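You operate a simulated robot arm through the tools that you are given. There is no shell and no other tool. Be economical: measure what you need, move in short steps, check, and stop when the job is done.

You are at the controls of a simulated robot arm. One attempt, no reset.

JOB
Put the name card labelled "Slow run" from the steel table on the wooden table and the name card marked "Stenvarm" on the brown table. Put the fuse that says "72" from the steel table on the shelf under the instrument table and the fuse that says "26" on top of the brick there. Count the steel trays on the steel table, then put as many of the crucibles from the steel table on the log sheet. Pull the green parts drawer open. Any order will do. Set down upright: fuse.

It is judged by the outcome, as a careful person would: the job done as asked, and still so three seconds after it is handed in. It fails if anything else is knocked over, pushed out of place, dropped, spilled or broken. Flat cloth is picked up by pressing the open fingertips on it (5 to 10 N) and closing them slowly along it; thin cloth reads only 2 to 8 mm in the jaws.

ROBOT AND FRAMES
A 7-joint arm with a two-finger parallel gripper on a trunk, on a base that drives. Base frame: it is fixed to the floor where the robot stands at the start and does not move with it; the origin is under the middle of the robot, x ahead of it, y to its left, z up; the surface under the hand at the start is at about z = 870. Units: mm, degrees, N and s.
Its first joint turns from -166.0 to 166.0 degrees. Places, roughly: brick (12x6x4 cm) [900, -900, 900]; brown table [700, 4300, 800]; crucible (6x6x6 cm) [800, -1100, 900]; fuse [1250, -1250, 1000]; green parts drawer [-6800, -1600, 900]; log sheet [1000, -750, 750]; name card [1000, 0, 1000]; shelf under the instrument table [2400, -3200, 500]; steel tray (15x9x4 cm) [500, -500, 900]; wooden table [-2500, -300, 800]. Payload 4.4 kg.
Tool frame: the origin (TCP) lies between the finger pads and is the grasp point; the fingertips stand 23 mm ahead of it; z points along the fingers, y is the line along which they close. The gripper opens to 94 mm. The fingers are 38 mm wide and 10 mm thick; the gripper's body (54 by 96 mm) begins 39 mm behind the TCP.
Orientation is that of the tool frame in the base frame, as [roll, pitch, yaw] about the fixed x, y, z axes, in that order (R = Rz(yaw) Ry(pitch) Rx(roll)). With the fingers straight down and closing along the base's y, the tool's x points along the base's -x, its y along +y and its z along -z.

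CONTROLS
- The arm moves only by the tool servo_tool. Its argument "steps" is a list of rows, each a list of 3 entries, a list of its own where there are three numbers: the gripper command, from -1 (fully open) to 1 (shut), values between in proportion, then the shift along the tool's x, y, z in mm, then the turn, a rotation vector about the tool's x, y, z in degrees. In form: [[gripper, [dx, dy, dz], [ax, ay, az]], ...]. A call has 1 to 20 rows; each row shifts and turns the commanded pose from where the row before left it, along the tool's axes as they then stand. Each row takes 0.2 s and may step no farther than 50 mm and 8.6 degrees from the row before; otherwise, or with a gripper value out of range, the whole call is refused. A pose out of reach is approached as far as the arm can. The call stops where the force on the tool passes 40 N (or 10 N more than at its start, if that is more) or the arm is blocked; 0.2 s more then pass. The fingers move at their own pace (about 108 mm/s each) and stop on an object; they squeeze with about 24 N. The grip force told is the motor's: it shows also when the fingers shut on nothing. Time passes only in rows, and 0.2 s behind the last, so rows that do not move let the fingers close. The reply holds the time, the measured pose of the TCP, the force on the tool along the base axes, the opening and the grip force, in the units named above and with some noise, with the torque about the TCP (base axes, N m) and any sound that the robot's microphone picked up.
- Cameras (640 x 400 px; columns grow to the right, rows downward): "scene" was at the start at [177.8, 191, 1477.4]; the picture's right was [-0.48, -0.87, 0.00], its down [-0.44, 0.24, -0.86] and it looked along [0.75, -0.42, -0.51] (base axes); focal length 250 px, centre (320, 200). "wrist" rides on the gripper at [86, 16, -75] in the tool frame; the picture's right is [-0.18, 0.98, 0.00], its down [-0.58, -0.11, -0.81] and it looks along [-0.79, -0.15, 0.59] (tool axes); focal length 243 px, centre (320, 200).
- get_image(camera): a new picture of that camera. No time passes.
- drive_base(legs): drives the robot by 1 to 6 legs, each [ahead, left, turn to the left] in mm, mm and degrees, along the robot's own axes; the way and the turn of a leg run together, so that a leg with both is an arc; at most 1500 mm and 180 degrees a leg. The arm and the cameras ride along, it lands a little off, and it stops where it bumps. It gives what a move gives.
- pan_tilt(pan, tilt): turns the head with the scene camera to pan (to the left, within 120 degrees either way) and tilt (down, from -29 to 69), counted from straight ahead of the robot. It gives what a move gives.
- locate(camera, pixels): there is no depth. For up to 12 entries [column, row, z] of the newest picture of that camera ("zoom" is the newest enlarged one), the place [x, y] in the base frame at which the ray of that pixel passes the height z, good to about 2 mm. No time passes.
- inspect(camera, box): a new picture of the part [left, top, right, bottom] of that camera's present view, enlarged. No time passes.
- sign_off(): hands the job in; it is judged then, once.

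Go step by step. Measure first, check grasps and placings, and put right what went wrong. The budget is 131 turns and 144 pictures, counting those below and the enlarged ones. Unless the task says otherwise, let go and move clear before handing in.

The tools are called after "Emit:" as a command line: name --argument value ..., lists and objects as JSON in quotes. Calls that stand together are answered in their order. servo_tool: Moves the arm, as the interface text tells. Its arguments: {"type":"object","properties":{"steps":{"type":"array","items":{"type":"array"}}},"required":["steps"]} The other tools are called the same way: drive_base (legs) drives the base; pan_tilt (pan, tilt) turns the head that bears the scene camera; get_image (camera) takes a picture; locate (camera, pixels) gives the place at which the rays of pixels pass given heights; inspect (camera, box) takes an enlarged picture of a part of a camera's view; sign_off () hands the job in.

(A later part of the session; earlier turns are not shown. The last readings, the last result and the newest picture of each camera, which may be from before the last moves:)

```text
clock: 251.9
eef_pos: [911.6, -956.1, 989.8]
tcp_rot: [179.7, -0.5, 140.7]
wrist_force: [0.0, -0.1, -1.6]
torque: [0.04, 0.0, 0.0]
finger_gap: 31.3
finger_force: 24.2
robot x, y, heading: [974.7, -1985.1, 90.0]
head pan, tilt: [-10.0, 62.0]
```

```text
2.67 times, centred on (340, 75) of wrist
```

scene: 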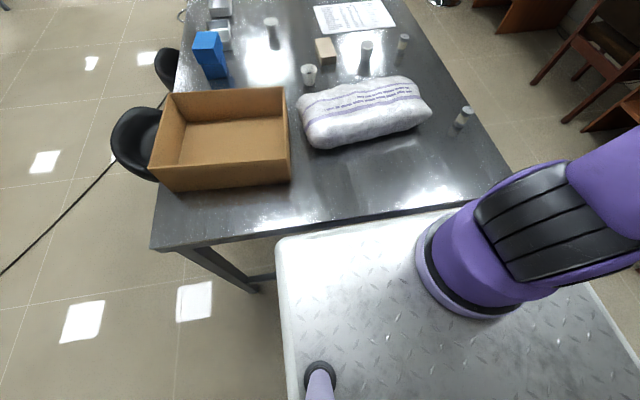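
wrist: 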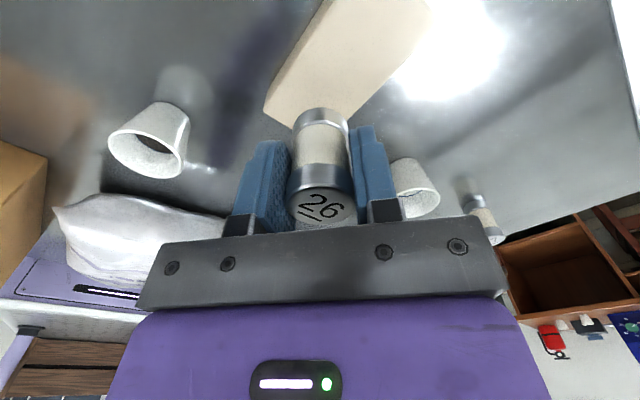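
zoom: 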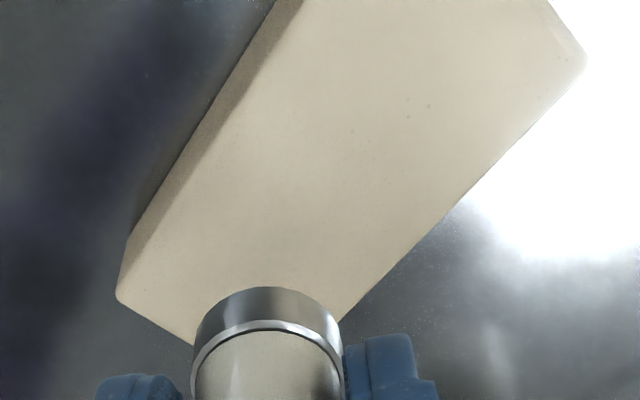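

Emit:
locate --camera "zoom" --pixels '[[585, 62, 910], [120, 292, 910], [195, 340, 910], [340, 318, 910], [275, 0, 910]]'

```text
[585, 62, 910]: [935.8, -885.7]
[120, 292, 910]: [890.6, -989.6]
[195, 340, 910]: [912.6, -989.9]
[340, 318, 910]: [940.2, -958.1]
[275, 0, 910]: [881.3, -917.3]
```

The two views put the brick centre at y≈-940…-955; both are safe. Shift 8 mm in +y, lower to contact and release.

Emit:
servo_tool --steps '[[1, [5, 6, 0], [0, 0, 0]], [1, [0, 0, 20], [0, 0, 0]], [1, [0, 0, 12], [0, 0, 0]], [1, [0, 0, 3], [0, 0, 0]], [1, [0, 0, 2], [0, 0, 0]], [1, [0, 0, 0], [0, 0, 0]]]'

```text
clock: 253.3
eef_pos: [913.1, -944.8, 949.8]
tcp_rot: [179.6, -0.6, 140.8]
wrist_force: [0.3, -0.2, -0.8]
torque: [-0.05, -0.01, -0.04]
finger_gap: 31.2
finger_force: 23.7
robot x, y, heading: [971.4, -1986.1, 90.4]
head pan, tilt: [-10.0, 62.0]
```

Emit:
servo_tool --steps '[[1, [0, 0, 2], [0, 0, 0]], [1, [0, 0, 1.5], [0, 0, 0]], [1, [0, 0, 0], [0, 0, 0]]]'

```text
clock: 254.1
eef_pos: [915.9, -946.8, 947.4]
tcp_rot: [179.7, -0.5, 140.6]
wrist_force: [-0.1, 0.6, -0.4]
torque: [0.06, 0.02, -0.01]
finger_gap: 31.3
finger_force: 24.3
robot x, y, heading: [974.3, -1983.8, 90.5]
head pan, tilt: [-10.0, 62.0]
```

Emit:
servo_tool --steps '[[1, [0, 0, 1.5], [0, 0, 0]], [1, [0, 0, 1.5], [0, 0, 0]], [1, [0, 0, 1.5], [0, 0, 0]], [1, [0, 0, 0], [0, 0, 0]]]'

Emit:
inspect --camera "wrist" --box '[220, 0, 460, 150]'

```text
clock: 255.1
eef_pos: [913.2, -947.4, 942.3]
tcp_rot: [179.7, -0.7, 140.7]
wrist_force: [-1.6, -0.3, 5.2]
torque: [-0.08, 0.06, 0.0]
finger_gap: 31.2
finger_force: 24.1
robot x, y, heading: [969.4, -1985.4, 90.8]
head pan, tilt: [-10.0, 62.0]
```

```text
2.67 times, centred on (340, 75) of wrist
```

zoom: 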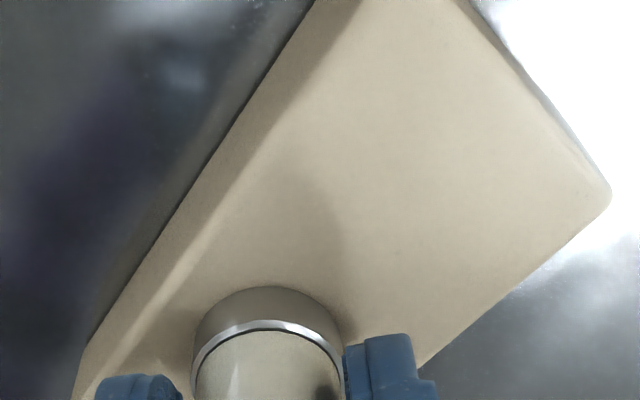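

Contact (5 N upward), well on the brick. Release and rise.

Emit:
servo_tool --steps '[[0.25, [0, 0, 0], [0, 0, 0]], [0.1, [0, 0, 0], [0, 0, 0]], [-0.2, [0, 0, 0], [0, 0, 0]], [-0.2, [0, 0, -25], [0, 0, 0]], [-0.2, [0, 0, -40], [0, 0, 0]], [-0.2, [0, 0, -45], [0, 0, 0]], [-1, [0, 0, -45], [0, 0, 0]], [-1, [0, 0, -20], [0, 0, 0]], [-1, [0, 0, 0], [0, 0, 0]]]'

Emit:
inspect --camera "scene" --box '[260, 0, 400, 110]'

```text
clock: 257.1
eef_pos: [914.9, -948.5, 1119.9]
tcp_rot: [179.7, -0.5, 140.7]
wrist_force: [0.5, 0.9, 0.0]
torque: [0.0, 0.02, 0.05]
finger_gap: 93.9
finger_force: 0.1
robot x, y, heading: [971.9, -1984.8, 90.4]
head pan, tilt: [-10.0, 62.0]
```

```text
3.64 times, centred on (330, 55) of scene
```

zoom: 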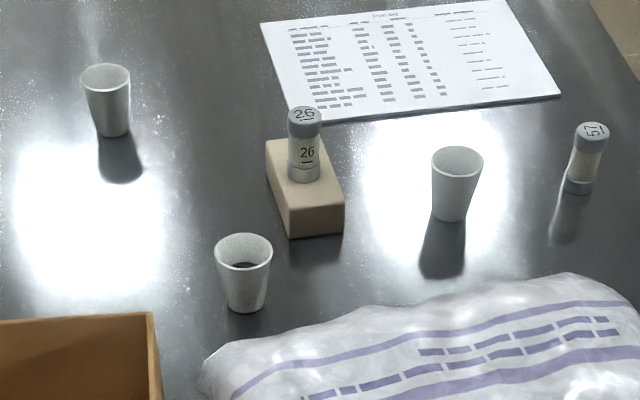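

Fuse 26 stands upright on the brick. Nudge the base 12 mm closer, then turn the tool outward, and hover over crucible c2 with a 30° outward tilt (needed to reach the sheet).

Emit:
drive_base --legs '[[12, 0, 0]]'

Emit:
servo_tool --steps '[[-1, [0, 0, 0], [0, 0, 8.5]], [-1, [0, 0, 0], [0, 0, 8.5]], [-1, [0, 0, 0], [0, 0, 8.5]], [-1, [0, 0, 0], [0, 0, 8.5]], [-1, [0, 0, 0], [0, 0, 8.5]], [-1, [0, 0, 0], [0, 0, 8.2]], [-1, [-22, 45, 0], [0, 0, 0]], [-1, [-22, 45, 0], [0, 0, 0]], [-1, [-22, 45, 0], [0, 0, 0]], [-1, [0, 0, 0], [0, 7.5, 0]], [-1, [0, 0, 0], [0, 7.5, 0]], [-1, [0, 0, 0], [0, 7.5, 0]], [-1, [0, 0, 0], [0, 7.5, 0]], [-1, [0, 0, 0], [0, 0, 0]]]'

Emit:
get_image --camera "wrist"

```text
clock: 257.9
eef_pos: [914.7, -937.6, 1119.7]
tcp_rot: [179.7, -0.5, 140.6]
wrist_force: [0.3, 0.1, 0.4]
torque: [-0.01, 0.0, 0.0]
finger_gap: 94.0
finger_force: 0.0
robot x, y, heading: [971.3, -1974.5, 90.2]
head pan, tilt: [-10.0, 62.0]
```

```text
clock: 260.9
eef_pos: [1052.3, -1002.3, 1119.0]
tcp_rot: [-179.7, -30.6, 89.8]
wrist_force: [-0.9, -0.3, -0.4]
torque: [-0.02, -0.02, -0.02]
finger_gap: 93.9
finger_force: 0.1
robot x, y, heading: [974.7, -1972.3, 90.8]
head pan, tilt: [-10.0, 62.0]
```

```text
41 pictures are left
```

wrist: 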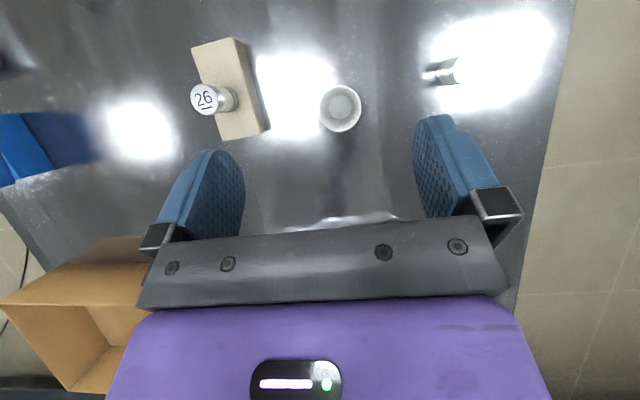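

Crucible c2 seen at (341,107), empty. Locate its rim.

Emit:
locate --camera "wrist" --pixels '[[341, 103, 930], [341, 103, 920], [320, 105, 930], [361, 105, 930], [341, 112, 872]]'

```text
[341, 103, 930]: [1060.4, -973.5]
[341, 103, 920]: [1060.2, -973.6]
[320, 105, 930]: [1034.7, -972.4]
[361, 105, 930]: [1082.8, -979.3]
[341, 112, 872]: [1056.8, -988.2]
```

Crucible c2 centre ≈(1059,-978). Descend along a slanted path and grip.

Emit:
servo_tool --steps '[[-1, [-16.7, 1.4, 38.2], [0, 0, 0]], [-1, [-16.7, 1.4, 38.2], [0, 0, 0]], [-1, [-16.7, 1.4, 38.2], [0, 0, 0]], [-1, [-16.7, 1.4, 38.2], [0, 0, 0]], [-1, [-16.7, 1.4, 38.2], [0, 0, 0]], [-1, [0, 0, 0], [0, 0, 0]], [-0.4, [0, 0, 0], [0, 0, 0]], [-0.1, [0, 0, 0], [0, 0, 0]], [0.1, [0, 0, 0], [0, 0, 0]], [0.3, [0, 0, 0], [0, 0, 0]], [0.6, [0, 0, 0], [0, 0, 0]], [0.6, [0, 0, 0], [0, 0, 0]]]'

Emit:
get_image --camera "wrist"

```text
clock: 263.5
eef_pos: [1058.6, -978.1, 912.7]
tcp_rot: [-179.7, -30.5, 89.9]
wrist_force: [0.0, -0.7, 1.3]
torque: [-0.01, 0.02, -0.03]
finger_gap: 48.9
finger_force: 23.5
robot x, y, heading: [972.6, -1969.6, 90.3]
head pan, tilt: [-10.0, 62.0]
```

```text
40 pictures are left
```

wrist: 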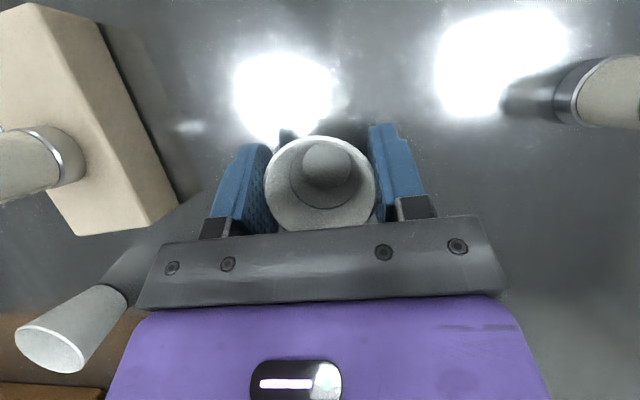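

Gripped (48.9 mm). Lift 80 mm and carry over the sheet to y≈-765.

Emit:
servo_tool --steps '[[0.6, [20, 0, -34.6], [0, 0, 0]], [0.6, [20, 0, -34.6], [0, 0, 0]], [0.6, [36.9, 3.2, 21.3], [0, 0, 0]], [0.6, [36.9, 3.2, 21.3], [0, 0, 0]], [0.6, [36.9, 3.2, 21.3], [0, 0, 0]], [0.6, [36.9, 3.2, 21.3], [0, 0, 0]], [0.6, [36.9, 3.2, 21.3], [0, 0, 0]], [0.6, [0, 0, 0], [0, 0, 0]]]'

Emit:
get_image --camera "wrist"

Emit:
inspect --camera "scene" --box '[260, 0, 420, 110]'

```text
clock: 265.3
eef_pos: [1075.1, -770.2, 996.5]
tcp_rot: [-179.8, -30.6, 89.8]
wrist_force: [-1.3, 0.6, 2.1]
torque: [-0.01, -0.04, 0.03]
finger_gap: 49.1
finger_force: 24.2
out of reach, approached as far as the arm can: row 7
robot x, y, heading: [970.1, -1971.8, 90.5]
head pan, tilt: [-10.0, 62.0]
```

```text
39 pictures are left
```

wrist: 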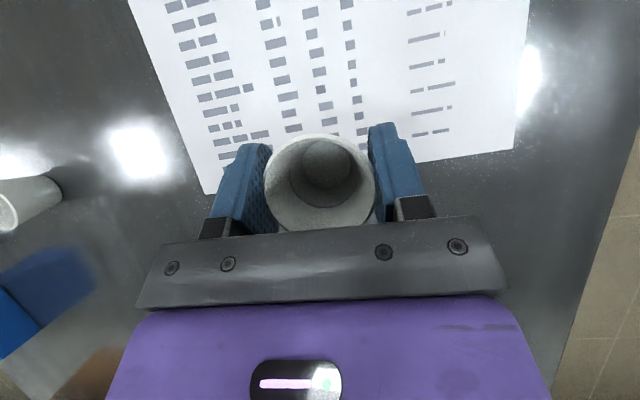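

```text
3.64 times, centred on (340, 55) of scene
```

zoom: 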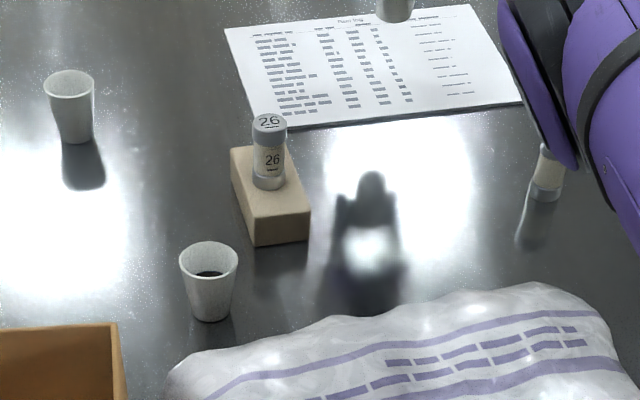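

Locate the sheet's near edge ((208,193), (515,150)).

Emit:
locate --camera "wrist" --pixels '[[208, 193, 872], [515, 150, 872], [420, 163, 872], [525, 20, 872], [150, 60, 872]]'

```text
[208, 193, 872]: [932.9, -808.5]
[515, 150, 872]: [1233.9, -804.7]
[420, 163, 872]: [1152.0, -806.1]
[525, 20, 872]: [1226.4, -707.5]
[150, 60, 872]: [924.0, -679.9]
```

Edge at y≈-806; the crucible at -770 will lie well on the sheet. Lower it.

Emit:
servo_tool --steps '[[0.6, [-13, 0, 22.5], [0, 0, 0]], [0.6, [-13, 0, 22.5], [0, 0, 0]], [0.6, [-11, 0, 19], [0, 0, 0]], [0.6, [-2, 0, 3.5], [0, 0, 0]], [0.6, [0, 0, 0], [0, 0, 0]]]'

```text
clock: 266.5
eef_pos: [1073.5, -775.4, 917.3]
tcp_rot: [-179.8, -30.6, 89.7]
wrist_force: [0.3, -0.9, -0.1]
torque: [-0.01, 0.02, -0.02]
finger_gap: 49.4
finger_force: 24.6
robot x, y, heading: [974.9, -1974.1, 90.5]
head pan, tilt: [-10.0, 62.0]
```

Emit:
servo_tool --steps '[[0.6, [-0.8, 0, 1.3], [0, 0, 0]], [0.6, [-0.8, 0, 1.3], [0, 0, 0]], [0.6, [-0.8, 0, 1.3], [0, 0, 0]], [0.6, [0, 0, 0], [0, 0, 0]]]'

```text
clock: 267.5
eef_pos: [1071.6, -774.1, 914.2]
tcp_rot: [-179.7, -30.8, 89.9]
wrist_force: [0.5, 1.5, 21.2]
torque: [-0.01, 0.1, -0.08]
finger_gap: 48.6
finger_force: 24.0
robot x, y, heading: [976.4, -1972.4, 90.4]
head pan, tilt: [-10.0, 62.0]
```

Contact. Release, rise, and move over the second crucible c3.

Emit:
servo_tool --steps '[[0.6, [0.5, 0, -0.9], [0, 0, 0]], [-0.1, [0, 0, 0], [0, 0, 0]], [-0.4, [0, 0, 0], [0, 0, 0]], [-1, [0, 0, 0], [0, 0, 0]], [-1, [18, 0, -31], [0, 0, 0]], [-1, [18, 0, -31], [0, 0, 0]], [-1, [18, 0, -31], [0, 0, 0]], [-1, [18, 0, -31], [0, 0, 0]], [-1, [-28.5, -26.4, -22.9], [0, 0, 0]], [-1, [-28.5, -26.4, -22.9], [0, 0, 0]], [-1, [-28.5, -26.4, -22.9], [0, 0, 0]], [-1, [-28.5, -26.4, -22.9], [0, 0, 0]], [-1, [-28.5, -26.4, -22.9], [0, 0, 0]], [-1, [-28.5, -26.4, -22.9], [0, 0, 0]], [-1, [-28.5, -26.4, -22.9], [0, 0, 0]], [-1, [-28.5, -26.4, -22.9], [0, 0, 0]], [-1, [-28.5, -26.4, -22.9], [0, 0, 0]], [-1, [0, 0, 0], [0, 0, 0]]]'

Emit:
get_image --camera "wrist"

Emit:
inspect --camera "scene" --box '[260, 0, 420, 110]'

```text
clock: 271.3
eef_pos: [830.8, -1097.3, 1101.5]
tcp_rot: [-179.7, -30.4, 89.8]
wrist_force: [-0.2, 0.0, -0.3]
torque: [0.0, 0.0, 0.02]
finger_gap: 93.8
finger_force: 0.1
robot x, y, heading: [970.7, -1972.5, 90.5]
head pan, tilt: [-10.0, 62.0]
```

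```text
37 pictures are left
```

wrist: 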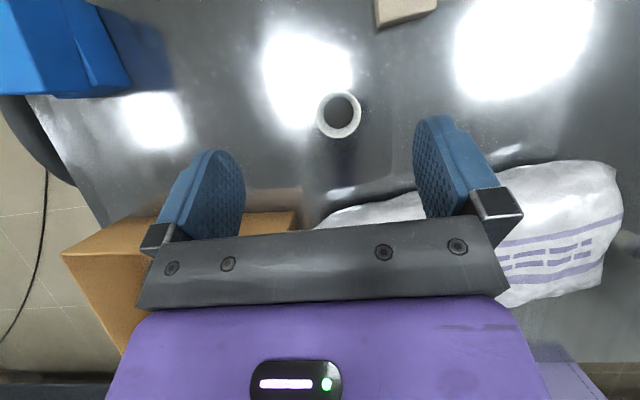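

```text
3.64 times, centred on (340, 55) of scene
```

zoom: 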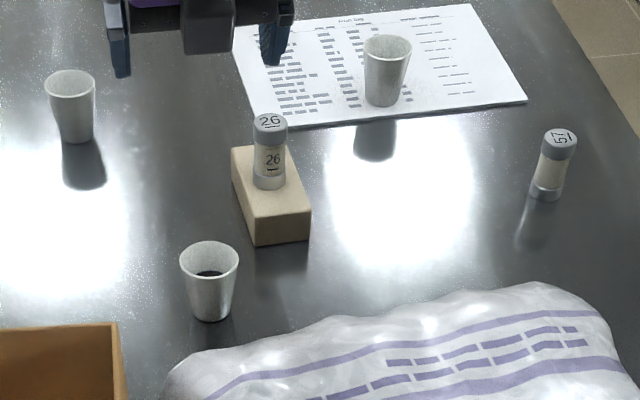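

c2 stands on the sheet. c3 has dark contents, so I'll keep it level and move gently. Locate its rim.

Emit:
locate --camera "wrist" --pixels '[[340, 113, 930], [317, 114, 930], [362, 114, 930], [340, 93, 930], [340, 136, 930]]'

Emit:
inspect --camera "wrist" --box '[300, 80, 380, 150]'

```text
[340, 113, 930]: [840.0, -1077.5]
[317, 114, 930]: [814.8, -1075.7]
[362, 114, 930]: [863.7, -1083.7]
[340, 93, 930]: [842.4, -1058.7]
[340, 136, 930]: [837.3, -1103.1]
```

```text
5.71 times, centred on (340, 115) of wrist
```

zoom: 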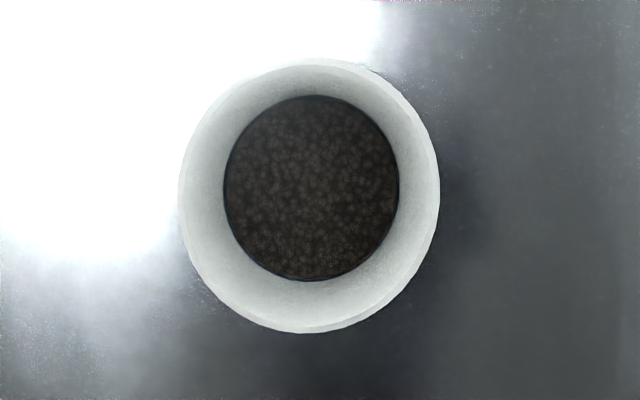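

Check clearance to the pillow's edge behind c3.

Emit:
locate --camera "wrist" --pixels '[[345, 215, 900], [420, 190, 920], [500, 168, 930], [325, 227, 890]]'

Emit:
pan_tilt --pan 15 --tilt 40

Emit:
inspect --camera "scene" --box '[280, 60, 480, 220]'

```text
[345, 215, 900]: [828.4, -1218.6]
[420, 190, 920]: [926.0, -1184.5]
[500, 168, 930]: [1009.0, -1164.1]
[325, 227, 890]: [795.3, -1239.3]
```

```text
clock: 272.1
eef_pos: [832.7, -1096.9, 1101.5]
tcp_rot: [-179.7, -30.5, 89.8]
wrist_force: [-0.3, 0.3, 0.3]
torque: [0.02, 0.0, -0.01]
finger_gap: 94.3
finger_force: 0.1
robot x, y, heading: [972.8, -1973.7, 90.5]
head pan, tilt: [15.0, 40.0]
```

```text
2.50 times, centred on (380, 140) of scene
```

zoom: 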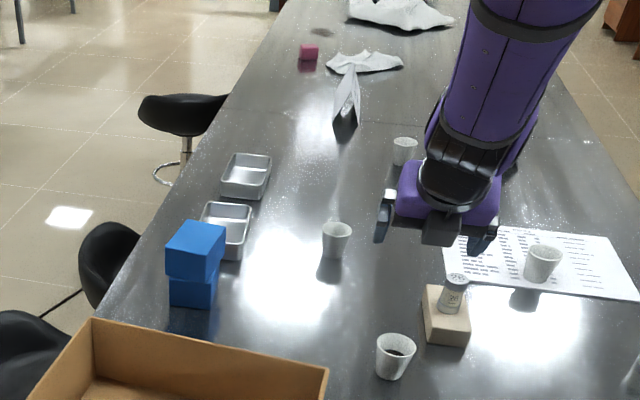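

Clear of the pillow and brick. Descend and grip c3, then lift gently.

Emit:
servo_tool --steps '[[-1, [-16.4, 1.6, 34.3], [0, 0, 0]], [-1, [-16.4, 1.6, 34.3], [0, 0, 0]], [-1, [-16.4, 1.6, 34.3], [0, 0, 0]], [-1, [-16.4, 1.6, 34.3], [0, 0, 0]], [-1, [-16.4, 1.6, 34.3], [0, 0, 0]], [-1, [0, 0, 0], [0, 0, 0]], [-0.4, [0, 0, 0], [0, 0, 0]], [-0.1, [0, 0, 0], [0, 0, 0]], [0.1, [0, 0, 0], [0, 0, 0]], [0.3, [0, 0, 0], [0, 0, 0]], [0.6, [0, 0, 0], [0, 0, 0]], [0.6, [0, 0, 0], [0, 0, 0]], [0.6, [5, 0, -8.7], [0, 0, 0]], [0.6, [10, 0, -17.3], [0, 0, 0]], [0.6, [15, 0, -26], [0, 0, 0]], [0.6, [15, 0, -26], [0, 0, 0]], [0.6, [15, 0, -26], [0, 0, 0]], [0.6, [0, 0, 0], [0, 0, 0]]]'

Emit:
get_image --camera "wrist"

```text
clock: 275.9
eef_pos: [841.5, -1083.9, 1034.5]
tcp_rot: [-179.7, -30.5, 89.9]
wrist_force: [0.4, -0.4, -0.3]
torque: [0.0, -0.01, -0.01]
finger_gap: 49.7
finger_force: 23.7
robot x, y, heading: [972.9, -1977.2, 90.5]
head pan, tilt: [15.0, 40.0]
```

```text
33 pictures are left
```

wrist: 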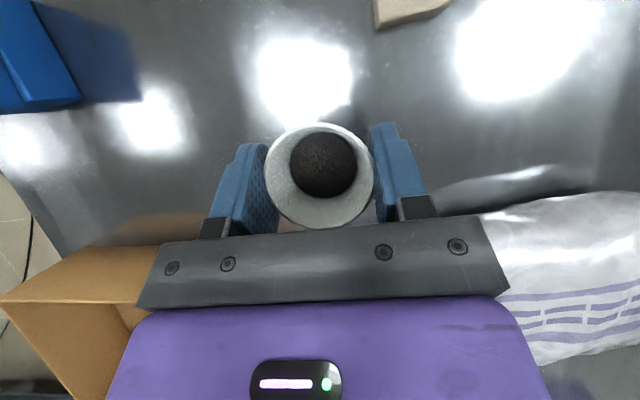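

Held level. Carry it high over the brick, then to (975,-772) above the sheet.

Emit:
servo_tool --steps '[[0.6, [18, 0, -31], [0, 0, 0]], [0.6, [33.1, 19, 20.7], [0, 0, 0]], [0.6, [33.1, 19, 20.7], [0, 0, 0]], [0.6, [33.1, 19, 20.7], [0, 0, 0]], [0.6, [33.1, 19, 20.7], [0, 0, 0]], [0.6, [33.1, 19, 20.7], [0, 0, 0]], [0.6, [33.1, 19, 20.7], [0, 0, 0]], [0.6, [10.5, 6.7, 33.8], [0, 0, 0]], [0.6, [10.5, 6.7, 33.8], [0, 0, 0]], [0.6, [10.5, 6.7, 33.8], [0, 0, 0]], [0.6, [0, 0, 0], [0, 0, 0]]]'

Emit:
get_image --camera "wrist"

```text
clock: 278.4
eef_pos: [986.4, -778.2, 1000.8]
tcp_rot: [-179.7, -30.9, 88.4]
wrist_force: [-0.5, -0.4, -0.1]
torque: [0.01, -0.01, 0.02]
finger_gap: 49.6
finger_force: 23.1
out of reach, approached as far as the arm can: row 10
robot x, y, heading: [975.9, -1972.3, 90.7]
head pan, tilt: [15.0, 40.0]
```

```text
32 pictures are left
```

wrist: 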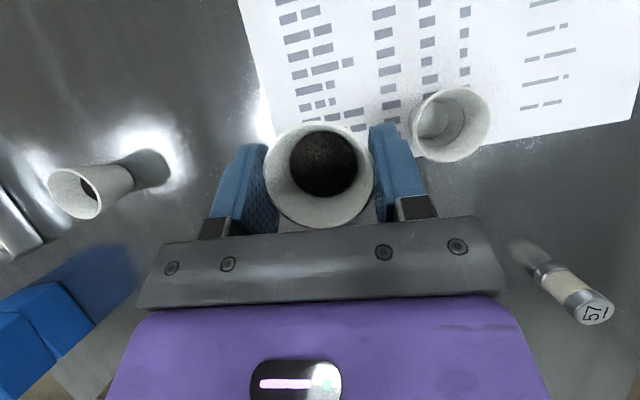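

Lower with a small shift to (975,-770).

Emit:
servo_tool --steps '[[0.6, [-11.5, -3.7, 25.3], [0, 0, 0]], [0.6, [-11.5, -3.7, 25.3], [0, 0, 0]], [0.6, [-11.5, -3.7, 25.3], [0, 0, 0]], [0.6, [0, 0, 0], [0, 0, 0]]]'

```text
clock: 279.4
eef_pos: [959.0, -781.8, 915.8]
tcp_rot: [-179.8, -30.6, 89.9]
wrist_force: [4.9, -0.1, 17.4]
torque: [0.01, -0.01, 0.04]
finger_gap: 48.8
finger_force: 23.4
out of reach, approached as far as the arm can: row 1, 2, 3
robot x, y, heading: [977.0, -1973.2, 90.9]
head pan, tilt: [15.0, 40.0]
```

Touching at (959,-782), close to the sheet's corner; lift 4 mm, shift +14/+8 and set down again.

Emit:
servo_tool --steps '[[0.6, [2.5, 0, -4.3], [0, 0, 0]], [0.6, [7, 14, 4], [0, 0, 0]], [0.6, [0, 0, 0], [0, 0, 0]]]'

```text
clock: 280.1
eef_pos: [967.8, -779.6, 919.2]
tcp_rot: [-179.7, -30.5, 89.9]
wrist_force: [-1.1, -0.2, -0.3]
torque: [0.04, 0.01, -0.02]
finger_gap: 48.0
finger_force: 23.4
out of reach, approached as far as the arm can: row 2
robot x, y, heading: [975.0, -1974.6, 90.5]
head pan, tilt: [15.0, 40.0]
```

Emit:
servo_tool --steps '[[0.6, [-0.8, 0, 1.5], [0, 0, 0]], [0.6, [-0.8, 0, 1.5], [0, 0, 0]], [0.6, [0, 0, 0], [0, 0, 0]]]'

Emit:
inspect --camera "wrist" --box '[200, 60, 520, 260]'

```text
clock: 280.9
eef_pos: [968.1, -778.1, 916.1]
tcp_rot: [-179.6, -30.5, 89.9]
wrist_force: [0.2, 0.9, -0.5]
torque: [-0.02, 0.01, -0.01]
finger_gap: 48.1
finger_force: 24.8
robot x, y, heading: [974.6, -1972.1, 90.5]
head pan, tilt: [15.0, 40.0]
```

```text
2.00 times, centred on (360, 160) of wrist
```

zoom: 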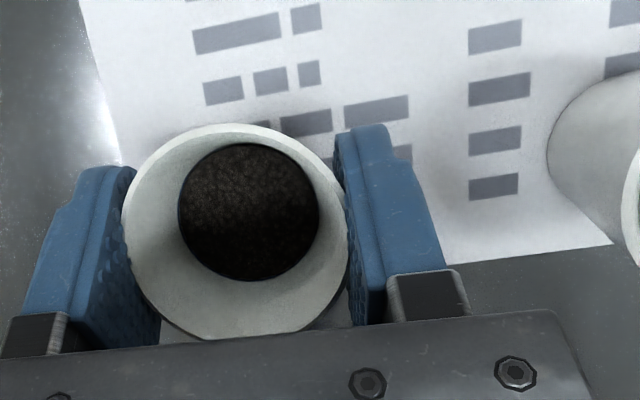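

Still just above; lower ~3 mm more to touch and release.

Emit:
servo_tool --steps '[[0.6, [-0.6, 0, 1.1], [0, 0, 0]], [0.6, [-0.6, 0, 1.1], [0, 0, 0]], [0.6, [0, 0, 0], [0, 0, 0]]]'

```text
clock: 281.8
eef_pos: [968.0, -779.5, 916.3]
tcp_rot: [-179.7, -30.7, 89.8]
wrist_force: [0.6, 1.0, 6.6]
torque: [0.09, 0.09, -0.04]
finger_gap: 47.7
finger_force: 24.4
robot x, y, heading: [978.5, -1975.6, 90.4]
head pan, tilt: [15.0, 40.0]
```

Touched. Release, rise and retract; then back the base off 200 mm to get fuse 72 into a comfortable range.

Emit:
servo_tool --steps '[[0.2, [0, 0, 0], [0, 0, 0]], [-0.1, [0, 0, 0], [0, 0, 0]], [-0.6, [0, 0, 0], [0, 0, 0]], [-0.6, [10, 0, -17.3], [0, 0, 0]], [-0.6, [18, 0, -31], [0, 0, 0]], [-0.6, [18, 0, -31], [0, 0, 0]], [-0.6, [18, 0, -31], [0, 0, 0]], [-0.6, [18, 0, -31], [0, 0, 0]], [-1, [-36, 0, -20.8], [0, 0, 0]], [-1, [-36, 0, -20.8], [0, 0, 0]], [-1, [-36, 0, -20.8], [0, 0, 0]], [-1, [-36, 0, -20.8], [0, 0, 0]], [-1, [-36, 0, -20.8], [0, 0, 0]], [-1, [-36, 0, -20.8], [0, 0, 0]], [-1, [0, 0, 0], [0, 0, 0]]]'

Emit:
drive_base --legs '[[-200, 0, 0]]'

Emit:
pan_tilt --pan -10 --tilt 50

Emit:
get_image --camera "scene"

```text
clock: 284.9
eef_pos: [965.7, -1029.0, 1075.0]
tcp_rot: [-179.8, -30.5, 89.9]
wrist_force: [0.4, -0.5, -0.7]
torque: [-0.02, 0.01, 0.0]
finger_gap: 93.8
finger_force: 0.1
out of reach, approached as far as the arm can: row 8
robot x, y, heading: [974.0, -1974.0, 90.5]
head pan, tilt: [15.0, 40.0]
```

```text
clock: 286.6
eef_pos: [965.5, -1232.0, 1074.3]
tcp_rot: [-179.7, -30.6, 89.9]
wrist_force: [-0.5, 0.0, -0.7]
torque: [0.01, -0.01, 0.0]
finger_gap: 94.2
finger_force: 0.0
robot x, y, heading: [976.0, -2175.5, 90.7]
head pan, tilt: [15.0, 40.0]
```

```text
clock: 287.4
eef_pos: [965.8, -1231.5, 1074.1]
tcp_rot: [-179.8, -30.5, 90.0]
wrist_force: [-0.1, -0.6, -0.1]
torque: [-0.01, 0.01, 0.02]
finger_gap: 94.1
finger_force: 0.1
robot x, y, heading: [974.9, -2173.8, 90.4]
head pan, tilt: [-10.0, 50.0]
```

```text
30 pictures are left
```

scene: 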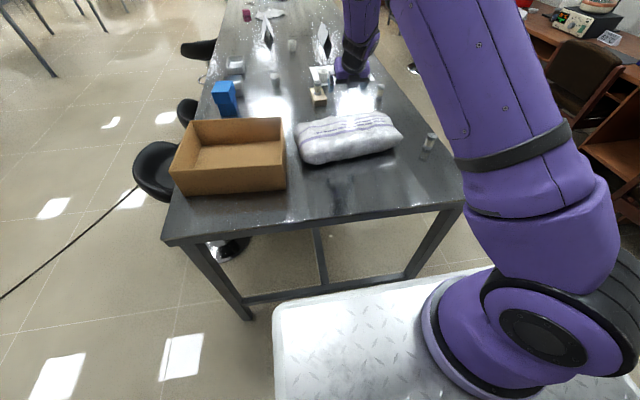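

Both crucibles done, base backed off. Move over fuse 72 and tilt to 45° (so that I can set it down under the shelf's table edge later).

Emit:
servo_tool --steps '[[-1, [-17, 35.5, -9.9], [0, 0, 0]], [-1, [-17, 35.5, -9.9], [0, 0, 0]], [-1, [-17, 35.5, -9.9], [0, 0, 0]], [-1, [-17, 35.5, -9.9], [0, 0, 0]], [-1, [-17, 35.5, -9.9], [0, 0, 0]], [-1, [-17, 35.5, -9.9], [0, 0, 0]], [-1, [-17, 35.5, -9.9], [0, 0, 0]], [-1, [-17, 35.5, -9.9], [0, 0, 0]], [-1, [0, 0, 0], [0, 7.5, 0]], [-1, [0, 0, 0], [0, 7.2, 0]], [-1, [0, 0, 0], [0, 0, 0]]]'

Emit:
get_image --camera "wrist"

Emit:
inspect --camera "scene" --box '[240, 30, 460, 180]'

```text
clock: 289.8
eef_pos: [1252.2, -1388.8, 1072.5]
tcp_rot: [-179.6, -45.2, 89.8]
wrist_force: [0.2, -0.8, 0.2]
torque: [0.02, 0.02, -0.03]
finger_gap: 94.2
finger_force: 0.1
robot x, y, heading: [974.7, -2175.9, 90.6]
head pan, tilt: [-10.0, 50.0]
```

```text
29 pictures are left
```

wrist: 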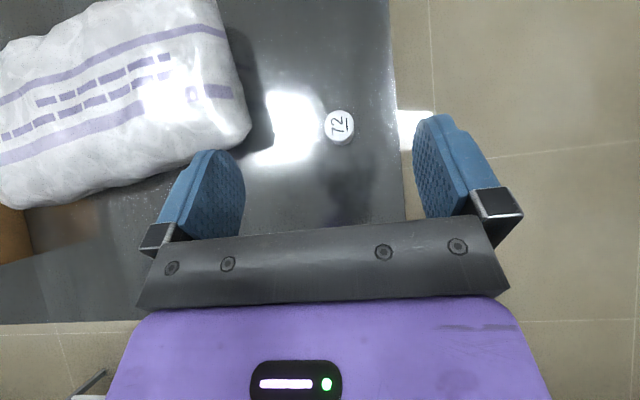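

```text
2.67 times, centred on (350, 105) of scene
```

zoom: 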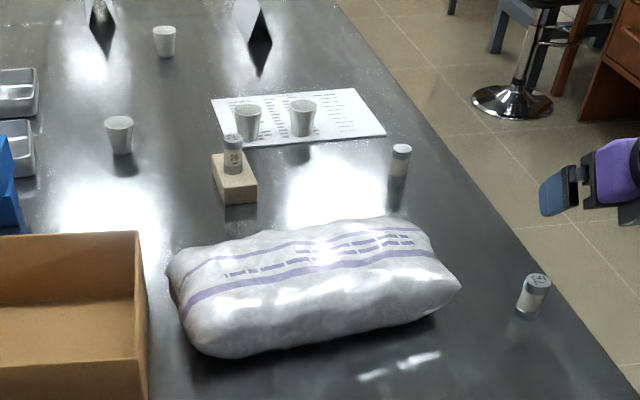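

Both crucibles stand on the sheet. Locate fuse 72's cap (339,124).

Emit:
locate --camera "wrist" --pixels '[[339, 124, 930], [339, 124, 940], [337, 132, 905], [243, 110, 930]]'

```text
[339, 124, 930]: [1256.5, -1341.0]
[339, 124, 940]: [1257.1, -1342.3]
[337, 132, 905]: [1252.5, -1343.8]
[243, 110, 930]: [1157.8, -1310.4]
```

Fuse 72 at (1256,-1342). Descend, grip, lift.

Emit:
servo_tool --steps '[[-1, [-20.8, 1, 37.4], [0, 0, 0]], [-1, [-20.8, 1, 37.4], [0, 0, 0]], [-1, [-20.8, 1, 37.4], [0, 0, 0]], [-1, [-20.8, 1, 37.4], [0, 0, 0]], [-1, [0, 0, 0], [0, 0, 0]], [-0.4, [0, 0, 0], [0, 0, 0]], [0, [0, 0, 0], [0, 0, 0]], [0.3, [0, 0, 0], [0, 0, 0]], [0.6, [0, 0, 0], [0, 0, 0]], [1, [0, 0, 0], [0, 0, 0]], [1, [0, 0, 0], [0, 0, 0]], [1, [15, 0, -15], [0, 0, 0]], [1, [28, 0, -28], [0, 0, 0]], [1, [28, 0, -28], [0, 0, 0]], [1, [28, 0, -28], [0, 0, 0]], [1, [28, 0, -28], [0, 0, 0]], [1, [0, 0, 0], [0, 0, 0]]]'

Emit:
get_image --camera "wrist"

Emit:
pan_tilt --pan -110 --tilt 25

Emit:
get_image --camera "scene"

```text
clock: 293.4
eef_pos: [1252.1, -1342.0, 1086.0]
tcp_rot: [-179.5, -45.2, 89.9]
wrist_force: [-0.6, -0.2, -0.8]
torque: [-0.01, 0.01, -0.02]
finger_gap: 31.4
finger_force: 24.1
robot x, y, heading: [972.9, -2175.1, 90.4]
head pan, tilt: [-10.0, 50.0]
```

```text
27 pictures are left
```

wrist: 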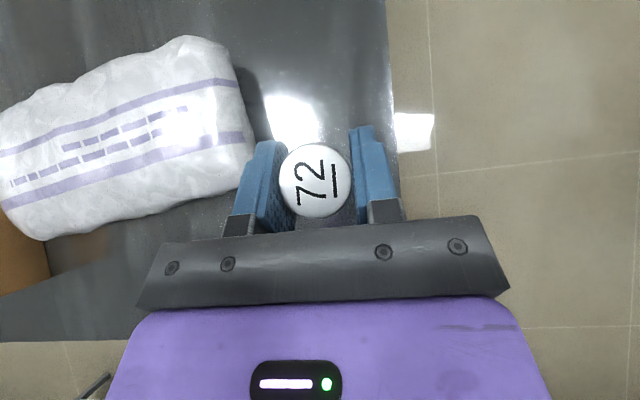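

```text
clock: 295.2
eef_pos: [1253.6, -1342.3, 1085.2]
tcp_rot: [-179.7, -45.2, 89.9]
wrist_force: [-0.2, -0.1, -0.8]
torque: [0.02, -0.01, 0.01]
finger_gap: 31.2
finger_force: 24.0
robot x, y, heading: [978.6, -2176.3, 90.5]
head pan, tilt: [-110.0, 25.0]
```

```text
26 pictures are left
```

scene: 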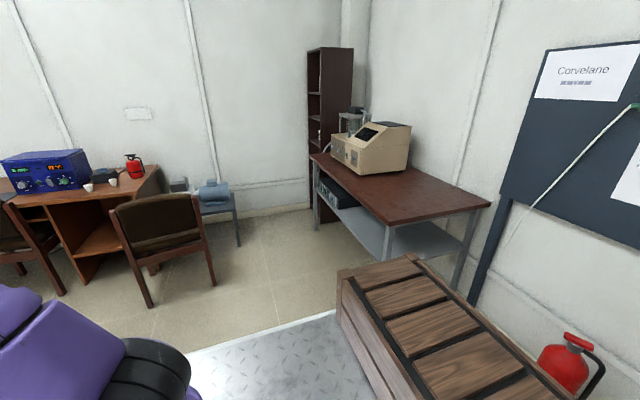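

Fuse 72 is held (31.4 mm). Measure the instrument table: top corners and shelf edge.

Emit:
locate --camera "scene" --pixels '[[390, 225, 870], [310, 157, 870], [490, 205, 870], [318, 228, 0], [385, 262, 480], [318, 180, 480], [390, 225, 900], [153, 307, 0], [215, 285, 0], [240, 245, 0], [458, 290, 0], [325, 195, 480]]'

Emit:
inspect --camera "scene" --box '[290, 120, 510, 290]'

```text
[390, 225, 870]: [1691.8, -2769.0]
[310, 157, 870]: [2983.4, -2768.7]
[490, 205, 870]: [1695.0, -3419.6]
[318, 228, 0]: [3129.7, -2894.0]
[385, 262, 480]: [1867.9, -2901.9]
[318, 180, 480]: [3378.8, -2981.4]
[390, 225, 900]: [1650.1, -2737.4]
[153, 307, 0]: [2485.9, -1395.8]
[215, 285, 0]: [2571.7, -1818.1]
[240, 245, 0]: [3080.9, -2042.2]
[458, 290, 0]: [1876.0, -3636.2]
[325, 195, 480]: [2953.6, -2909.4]
```

```text
2.35 times, centred on (400, 205) of scene
```

zoom: 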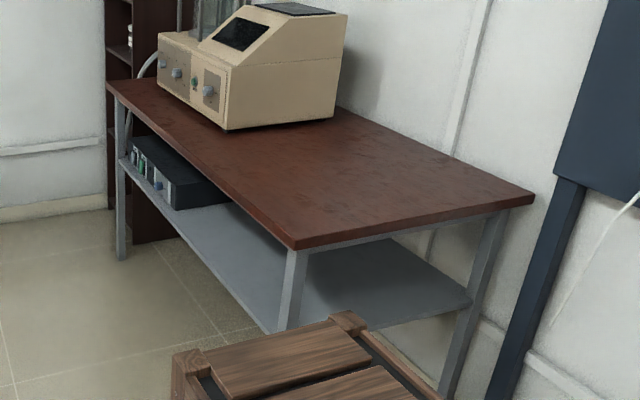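

Front of the instrument table at y≈-2810, x 1660–3050, its left shelf part is empty. Turn clockwise to face it, strafe and back to stand before it.

Emit:
drive_base --legs '[[0, 0, -90], [0, 0, -90.5], [0, 1060, 0], [-200, 0, 0]]'

Emit:
pan_tilt --pan -15 --tilt 42

Emit:
get_image --camera "scene"

```text
clock: 309.6
eef_pos: [1746.8, -2833.1, 1085.9]
tcp_rot: [-179.7, -45.2, -91.5]
wrist_force: [0.2, 0.2, -0.5]
torque: [-0.01, -0.01, 0.03]
finger_gap: 31.2
finger_force: 23.4
robot x, y, heading: [2046.9, -2007.0, -90.7]
head pan, tilt: [-110.0, 25.0]
```

```text
clock: 311.3
eef_pos: [1745.6, -2832.9, 1085.4]
tcp_rot: [-179.7, -45.2, -91.5]
wrist_force: [-0.1, -0.1, -1.3]
torque: [0.01, 0.02, -0.01]
finger_gap: 31.4
finger_force: 23.5
robot x, y, heading: [2048.1, -2002.0, -90.5]
head pan, tilt: [-15.0, 42.0]
```

```text
24 pictures are left
```

scene: 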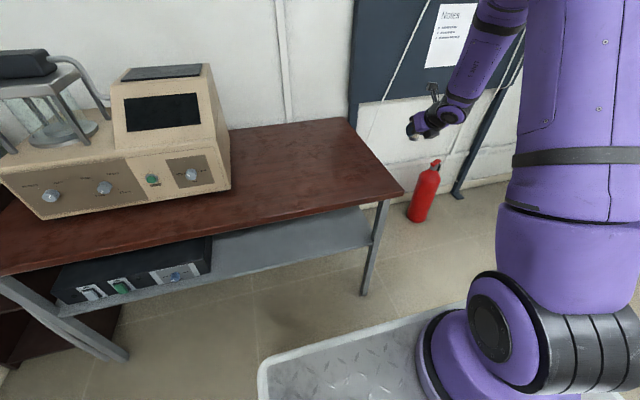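

Locate the near right leg foot, top corner and where the shelf meets the leg.

Emit:
locate --camera "scene" --pixels '[[364, 292, 0], [385, 202, 800], [385, 202, 840], [371, 243, 450], [371, 243, 500], [371, 243, 550], [290, 262, 500], [290, 262, 550], [205, 275, 550], [345, 215, 550], [403, 192, 840], [345, 215, 500]]'

```text
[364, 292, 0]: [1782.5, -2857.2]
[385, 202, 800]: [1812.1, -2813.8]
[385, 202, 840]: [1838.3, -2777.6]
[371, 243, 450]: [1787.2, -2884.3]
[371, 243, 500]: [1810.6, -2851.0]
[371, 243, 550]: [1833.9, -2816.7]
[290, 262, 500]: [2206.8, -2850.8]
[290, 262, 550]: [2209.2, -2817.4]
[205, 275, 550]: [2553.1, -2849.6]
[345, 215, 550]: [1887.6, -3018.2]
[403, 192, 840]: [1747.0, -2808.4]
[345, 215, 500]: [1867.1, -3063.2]
```

Shelf z≈495, front edge y≈-2852, free around x≈1960. Retract to y≈-2720, shift left, and lower in front of the table.

Emit:
servo_tool --steps '[[1, [-16, -43, -16], [0, 0, 0]], [1, [-16, -43, -16], [0, 0, 0]], [1, [-16, -43, -16], [0, 0, 0]], [1, [-16, -43, -16], [0, 0, 0]], [1, [-16, -43, -16], [0, 0, 0]], [1, [-32.8, 0, 32.8], [0, 0, 0]], [1, [-32.8, 0, 32.8], [0, 0, 0]], [1, [-32.8, 0, 32.8], [0, 0, 0]], [1, [-32.8, 0, 32.8], [0, 0, 0]], [1, [-32.8, 0, 32.8], [0, 0, 0]], [1, [-32.8, 0, 32.8], [0, 0, 0]], [1, [-32.8, 0, 32.8], [0, 0, 0]], [1, [-32.8, 0, 32.8], [0, 0, 0]], [1, [-32.8, 0, 32.8], [0, 0, 0]], [1, [-32.8, 0, 32.8], [0, 0, 0]], [1, [-32.8, 0, 32.8], [0, 0, 0]], [1, [0, 0, 0], [0, 0, 0]]]'

Emit:
get_image --camera "wrist"

Emit:
get_image --camera "scene"

```text
clock: 314.1
eef_pos: [2079.2, -2784.2, 868.9]
tcp_rot: [-155.7, -48.3, -108.3]
wrist_force: [13.9, 62.3, 34.4]
torque: [0.39, 0.46, -1.05]
finger_gap: 31.1
finger_force: 23.7
out of reach, approached as far as the arm can: row 11, 12, 13
robot x, y, heading: [2043.0, -2005.7, -90.7]
head pan, tilt: [-15.0, 42.0]
stopped in row 13: the force on the tool passed its limit at 190 N (the readings are from after the stop); the commanded pose is now the measured one
```

```text
23 pictures are left
```

wrist: 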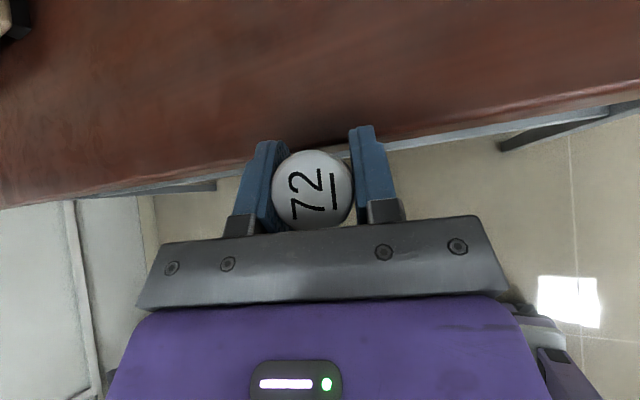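

```text
22 pictures are left
```

scene: 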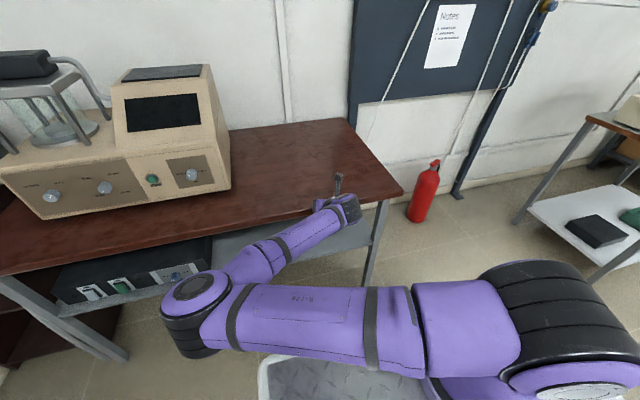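

The arm was too folded there: it ran into a limit, its elbow swung out and it bumped the table edge; fuse still held. Back the base 130 mm, raise, restore orientation and stretch out to straighten the elbow.

Emit:
drive_base --legs '[[-130, 0, 0]]'

Emit:
servo_tool --steps '[[1, [30, -11, -24], [0, 0, 0]], [1, [30, -11, -24], [0, 0, 0]], [1, [0, 0, 0], [-3.65, -1.97, -3.9]], [1, [0, 0, 0], [-3.65, -1.97, -3.9]], [1, [0, 0, 0], [-3.65, -1.97, -3.9]], [1, [30, 0, -30], [0, 0, 0]], [1, [30, 0, -30], [0, 0, 0]], [1, [30, 0, -30], [0, 0, 0]], [1, [35, 0, 35], [0, 0, 0]], [1, [35, 0, 35], [0, 0, 0]], [1, [35, 0, 35], [0, 0, 0]], [1, [35, 0, 35], [0, 0, 0]], [1, [35, 0, 35], [0, 0, 0]], [1, [0, 0, 0], [0, 0, 0]]]'

Emit:
get_image --camera "scene"

```text
clock: 315.4
eef_pos: [2083.5, -2650.7, 865.6]
tcp_rot: [-155.9, -48.2, -107.9]
wrist_force: [0.3, 0.6, -0.1]
torque: [-0.01, -0.01, 0.0]
finger_gap: 31.5
finger_force: 24.5
robot x, y, heading: [2043.7, -1869.9, -90.4]
head pan, tilt: [-15.0, 42.0]
```

```text
clock: 318.4
eef_pos: [2083.0, -2898.3, 1070.8]
tcp_rot: [179.8, -44.7, -89.5]
wrist_force: [-0.4, -0.1, 0.3]
torque: [-0.04, -0.01, -0.01]
finger_gap: 31.2
finger_force: 23.7
robot x, y, heading: [2046.0, -1867.9, -90.5]
head pan, tilt: [-15.0, 42.0]
```

```text
21 pictures are left
```

scene: 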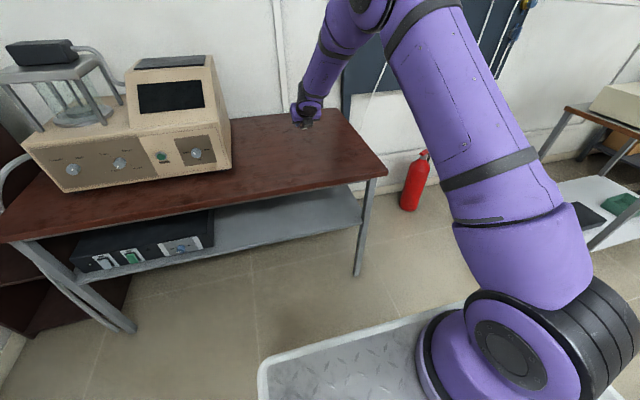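

Arm straightened. Retract to y≈-2720 and lower in front of the table again (now with more radius).

Emit:
servo_tool --steps '[[1, [-31, 15, -31], [0, 0, 0]], [1, [-31, 15, -31], [0, 0, 0]], [1, [-31, 15, -31], [0, 0, 0]], [1, [-31, 15, -31], [0, 0, 0]], [1, [-31.9, 0, 31.9], [0, 0, 0]], [1, [-31.9, 0, 31.9], [0, 0, 0]], [1, [-31.9, 0, 31.9], [0, 0, 0]], [1, [-31.9, 0, 31.9], [0, 0, 0]], [1, [-31.9, 0, 31.9], [0, 0, 0]], [1, [-31.9, 0, 31.9], [0, 0, 0]], [1, [-31.9, 0, 31.9], [0, 0, 0]], [1, [-31.9, 0, 31.9], [0, 0, 0]], [1, [-31.9, 0, 31.9], [0, 0, 0]], [1, [-31.9, 0, 31.9], [0, 0, 0]], [1, [-31.9, 0, 31.9], [0, 0, 0]], [1, [0, 0, 0], [0, 0, 0]]]'

Emit:
get_image --camera "wrist"

Emit:
get_image --camera "scene"

```text
clock: 321.8
eef_pos: [2041.6, -2762.6, 615.1]
tcp_rot: [179.2, -42.8, -89.5]
wrist_force: [0.7, -1.2, -0.9]
torque: [0.03, -0.02, 0.0]
finger_gap: 31.4
finger_force: 24.0
out of reach, approached as far as the arm can: row 13, 14, 15
robot x, y, heading: [2044.4, -1868.0, -90.6]
head pan, tilt: [-15.0, 42.0]
```

```text
20 pictures are left
```

wrist: 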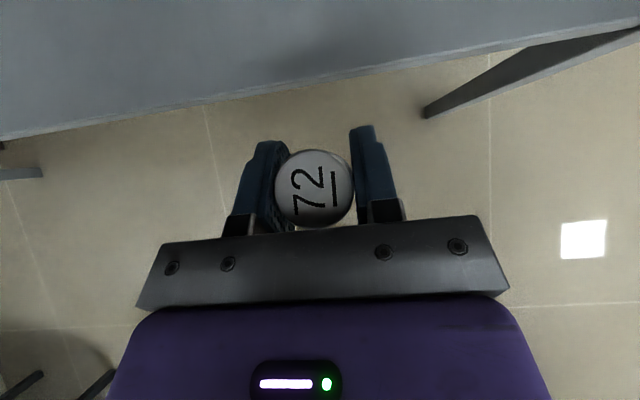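

```text
19 pictures are left
```

scene: 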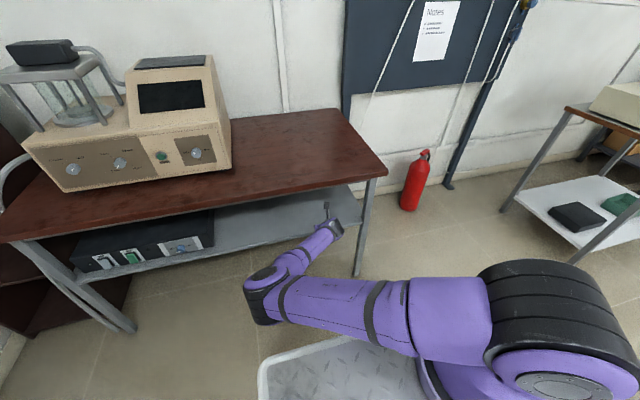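

Low enough almost; the arm needs to be less folded to go lower. Back 120 mm, extend forward 120 while lowering 70, then look.

Emit:
drive_base --legs '[[-120, 0, 0]]'

Emit:
servo_tool --steps '[[1, [22, 0, 22], [0, 2.2, 0]], [1, [22, 0, 22], [0, 0, 0]], [1, [0, 0, 30], [0, 0, 0]], [1, [0, 0, 30], [0, 0, 0]], [1, [-5, 0, 30], [0, 0, 0]], [1, [0, 0, 0], [0, 0, 0]]]'

Emit:
get_image --camera "wrist"

Emit:
inspect --camera "scene" --box '[160, 90, 420, 290]'

```text
clock: 323.0
eef_pos: [2045.8, -2646.2, 614.9]
tcp_rot: [179.2, -42.9, -89.4]
wrist_force: [-0.3, 0.6, -1.6]
torque: [0.02, 0.02, 0.01]
finger_gap: 31.4
finger_force: 24.2
robot x, y, heading: [2047.7, -1748.0, -90.3]
head pan, tilt: [-15.0, 42.0]
```

```text
clock: 324.4
eef_pos: [2044.6, -2767.9, 548.8]
tcp_rot: [179.0, -45.1, -89.4]
wrist_force: [-0.2, 0.7, -0.2]
torque: [0.02, -0.04, 0.01]
finger_gap: 31.2
finger_force: 24.0
robot x, y, heading: [2047.0, -1751.1, -91.0]
head pan, tilt: [-15.0, 42.0]
```

```text
18 pictures are left
```

wrist: 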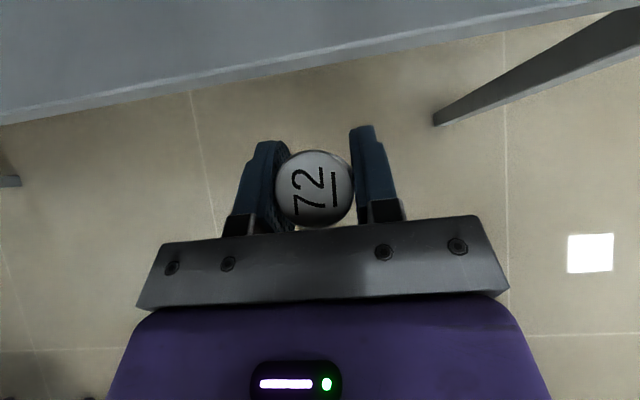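

```text
2.00 times, centred on (290, 190) of scene
```

zoom: 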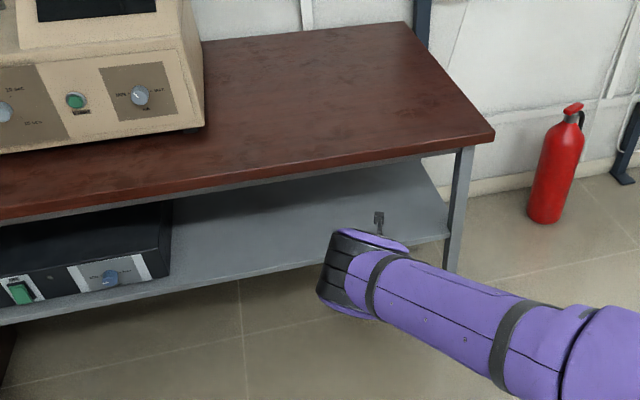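

Now at z≈549 with the shelf clear ahead. Raise 15 mm and drive the base forward 135 mm to bring the fuse over the shelf.

Emit:
servo_tool --steps '[[1, [10.6, 0, -10.6], [0, 0, 0]], [1, [0, 0, 0], [0, 0, 0]]]'

Emit:
drive_base --legs '[[138, 0, 0]]'

Emit:
get_image --camera "wrist"

Emit:
inspect --camera "scene" --box '[160, 90, 420, 290]'

```text
clock: 325.0
eef_pos: [2042.4, -2768.7, 562.8]
tcp_rot: [179.1, -45.1, -89.3]
wrist_force: [-0.3, -0.1, -0.9]
torque: [0.02, 0.01, -0.01]
finger_gap: 31.3
finger_force: 23.8
robot x, y, heading: [2045.6, -1753.8, -90.5]
head pan, tilt: [-15.0, 42.0]
```

```text
clock: 326.3
eef_pos: [2040.8, -2907.5, 563.3]
tcp_rot: [179.1, -45.1, -89.4]
wrist_force: [0.7, 0.3, -1.4]
torque: [-0.03, 0.01, -0.03]
finger_gap: 31.5
finger_force: 24.6
robot x, y, heading: [2044.8, -1891.5, -90.8]
head pan, tilt: [-15.0, 42.0]
```

```text
16 pictures are left
```

wrist: 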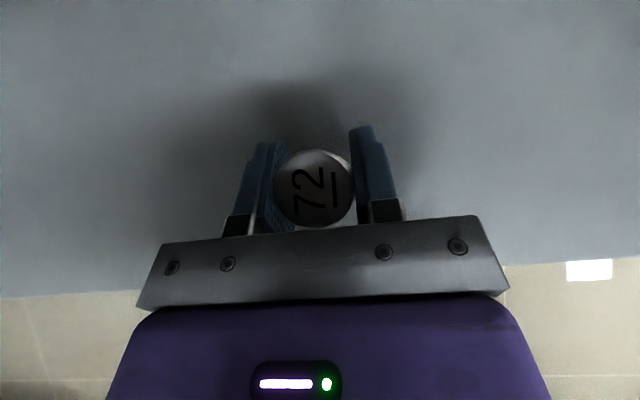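

```text
2.00 times, centred on (290, 190) of scene
```

zoom: 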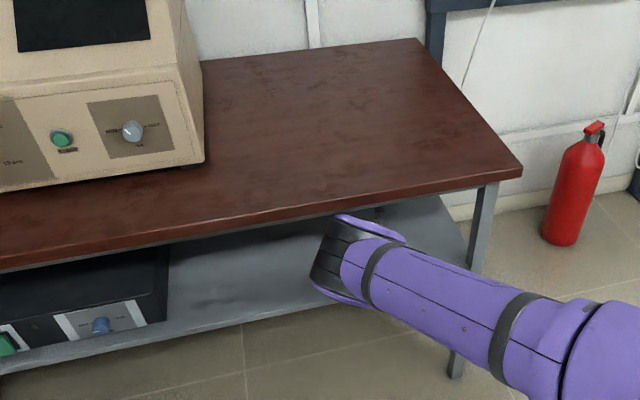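

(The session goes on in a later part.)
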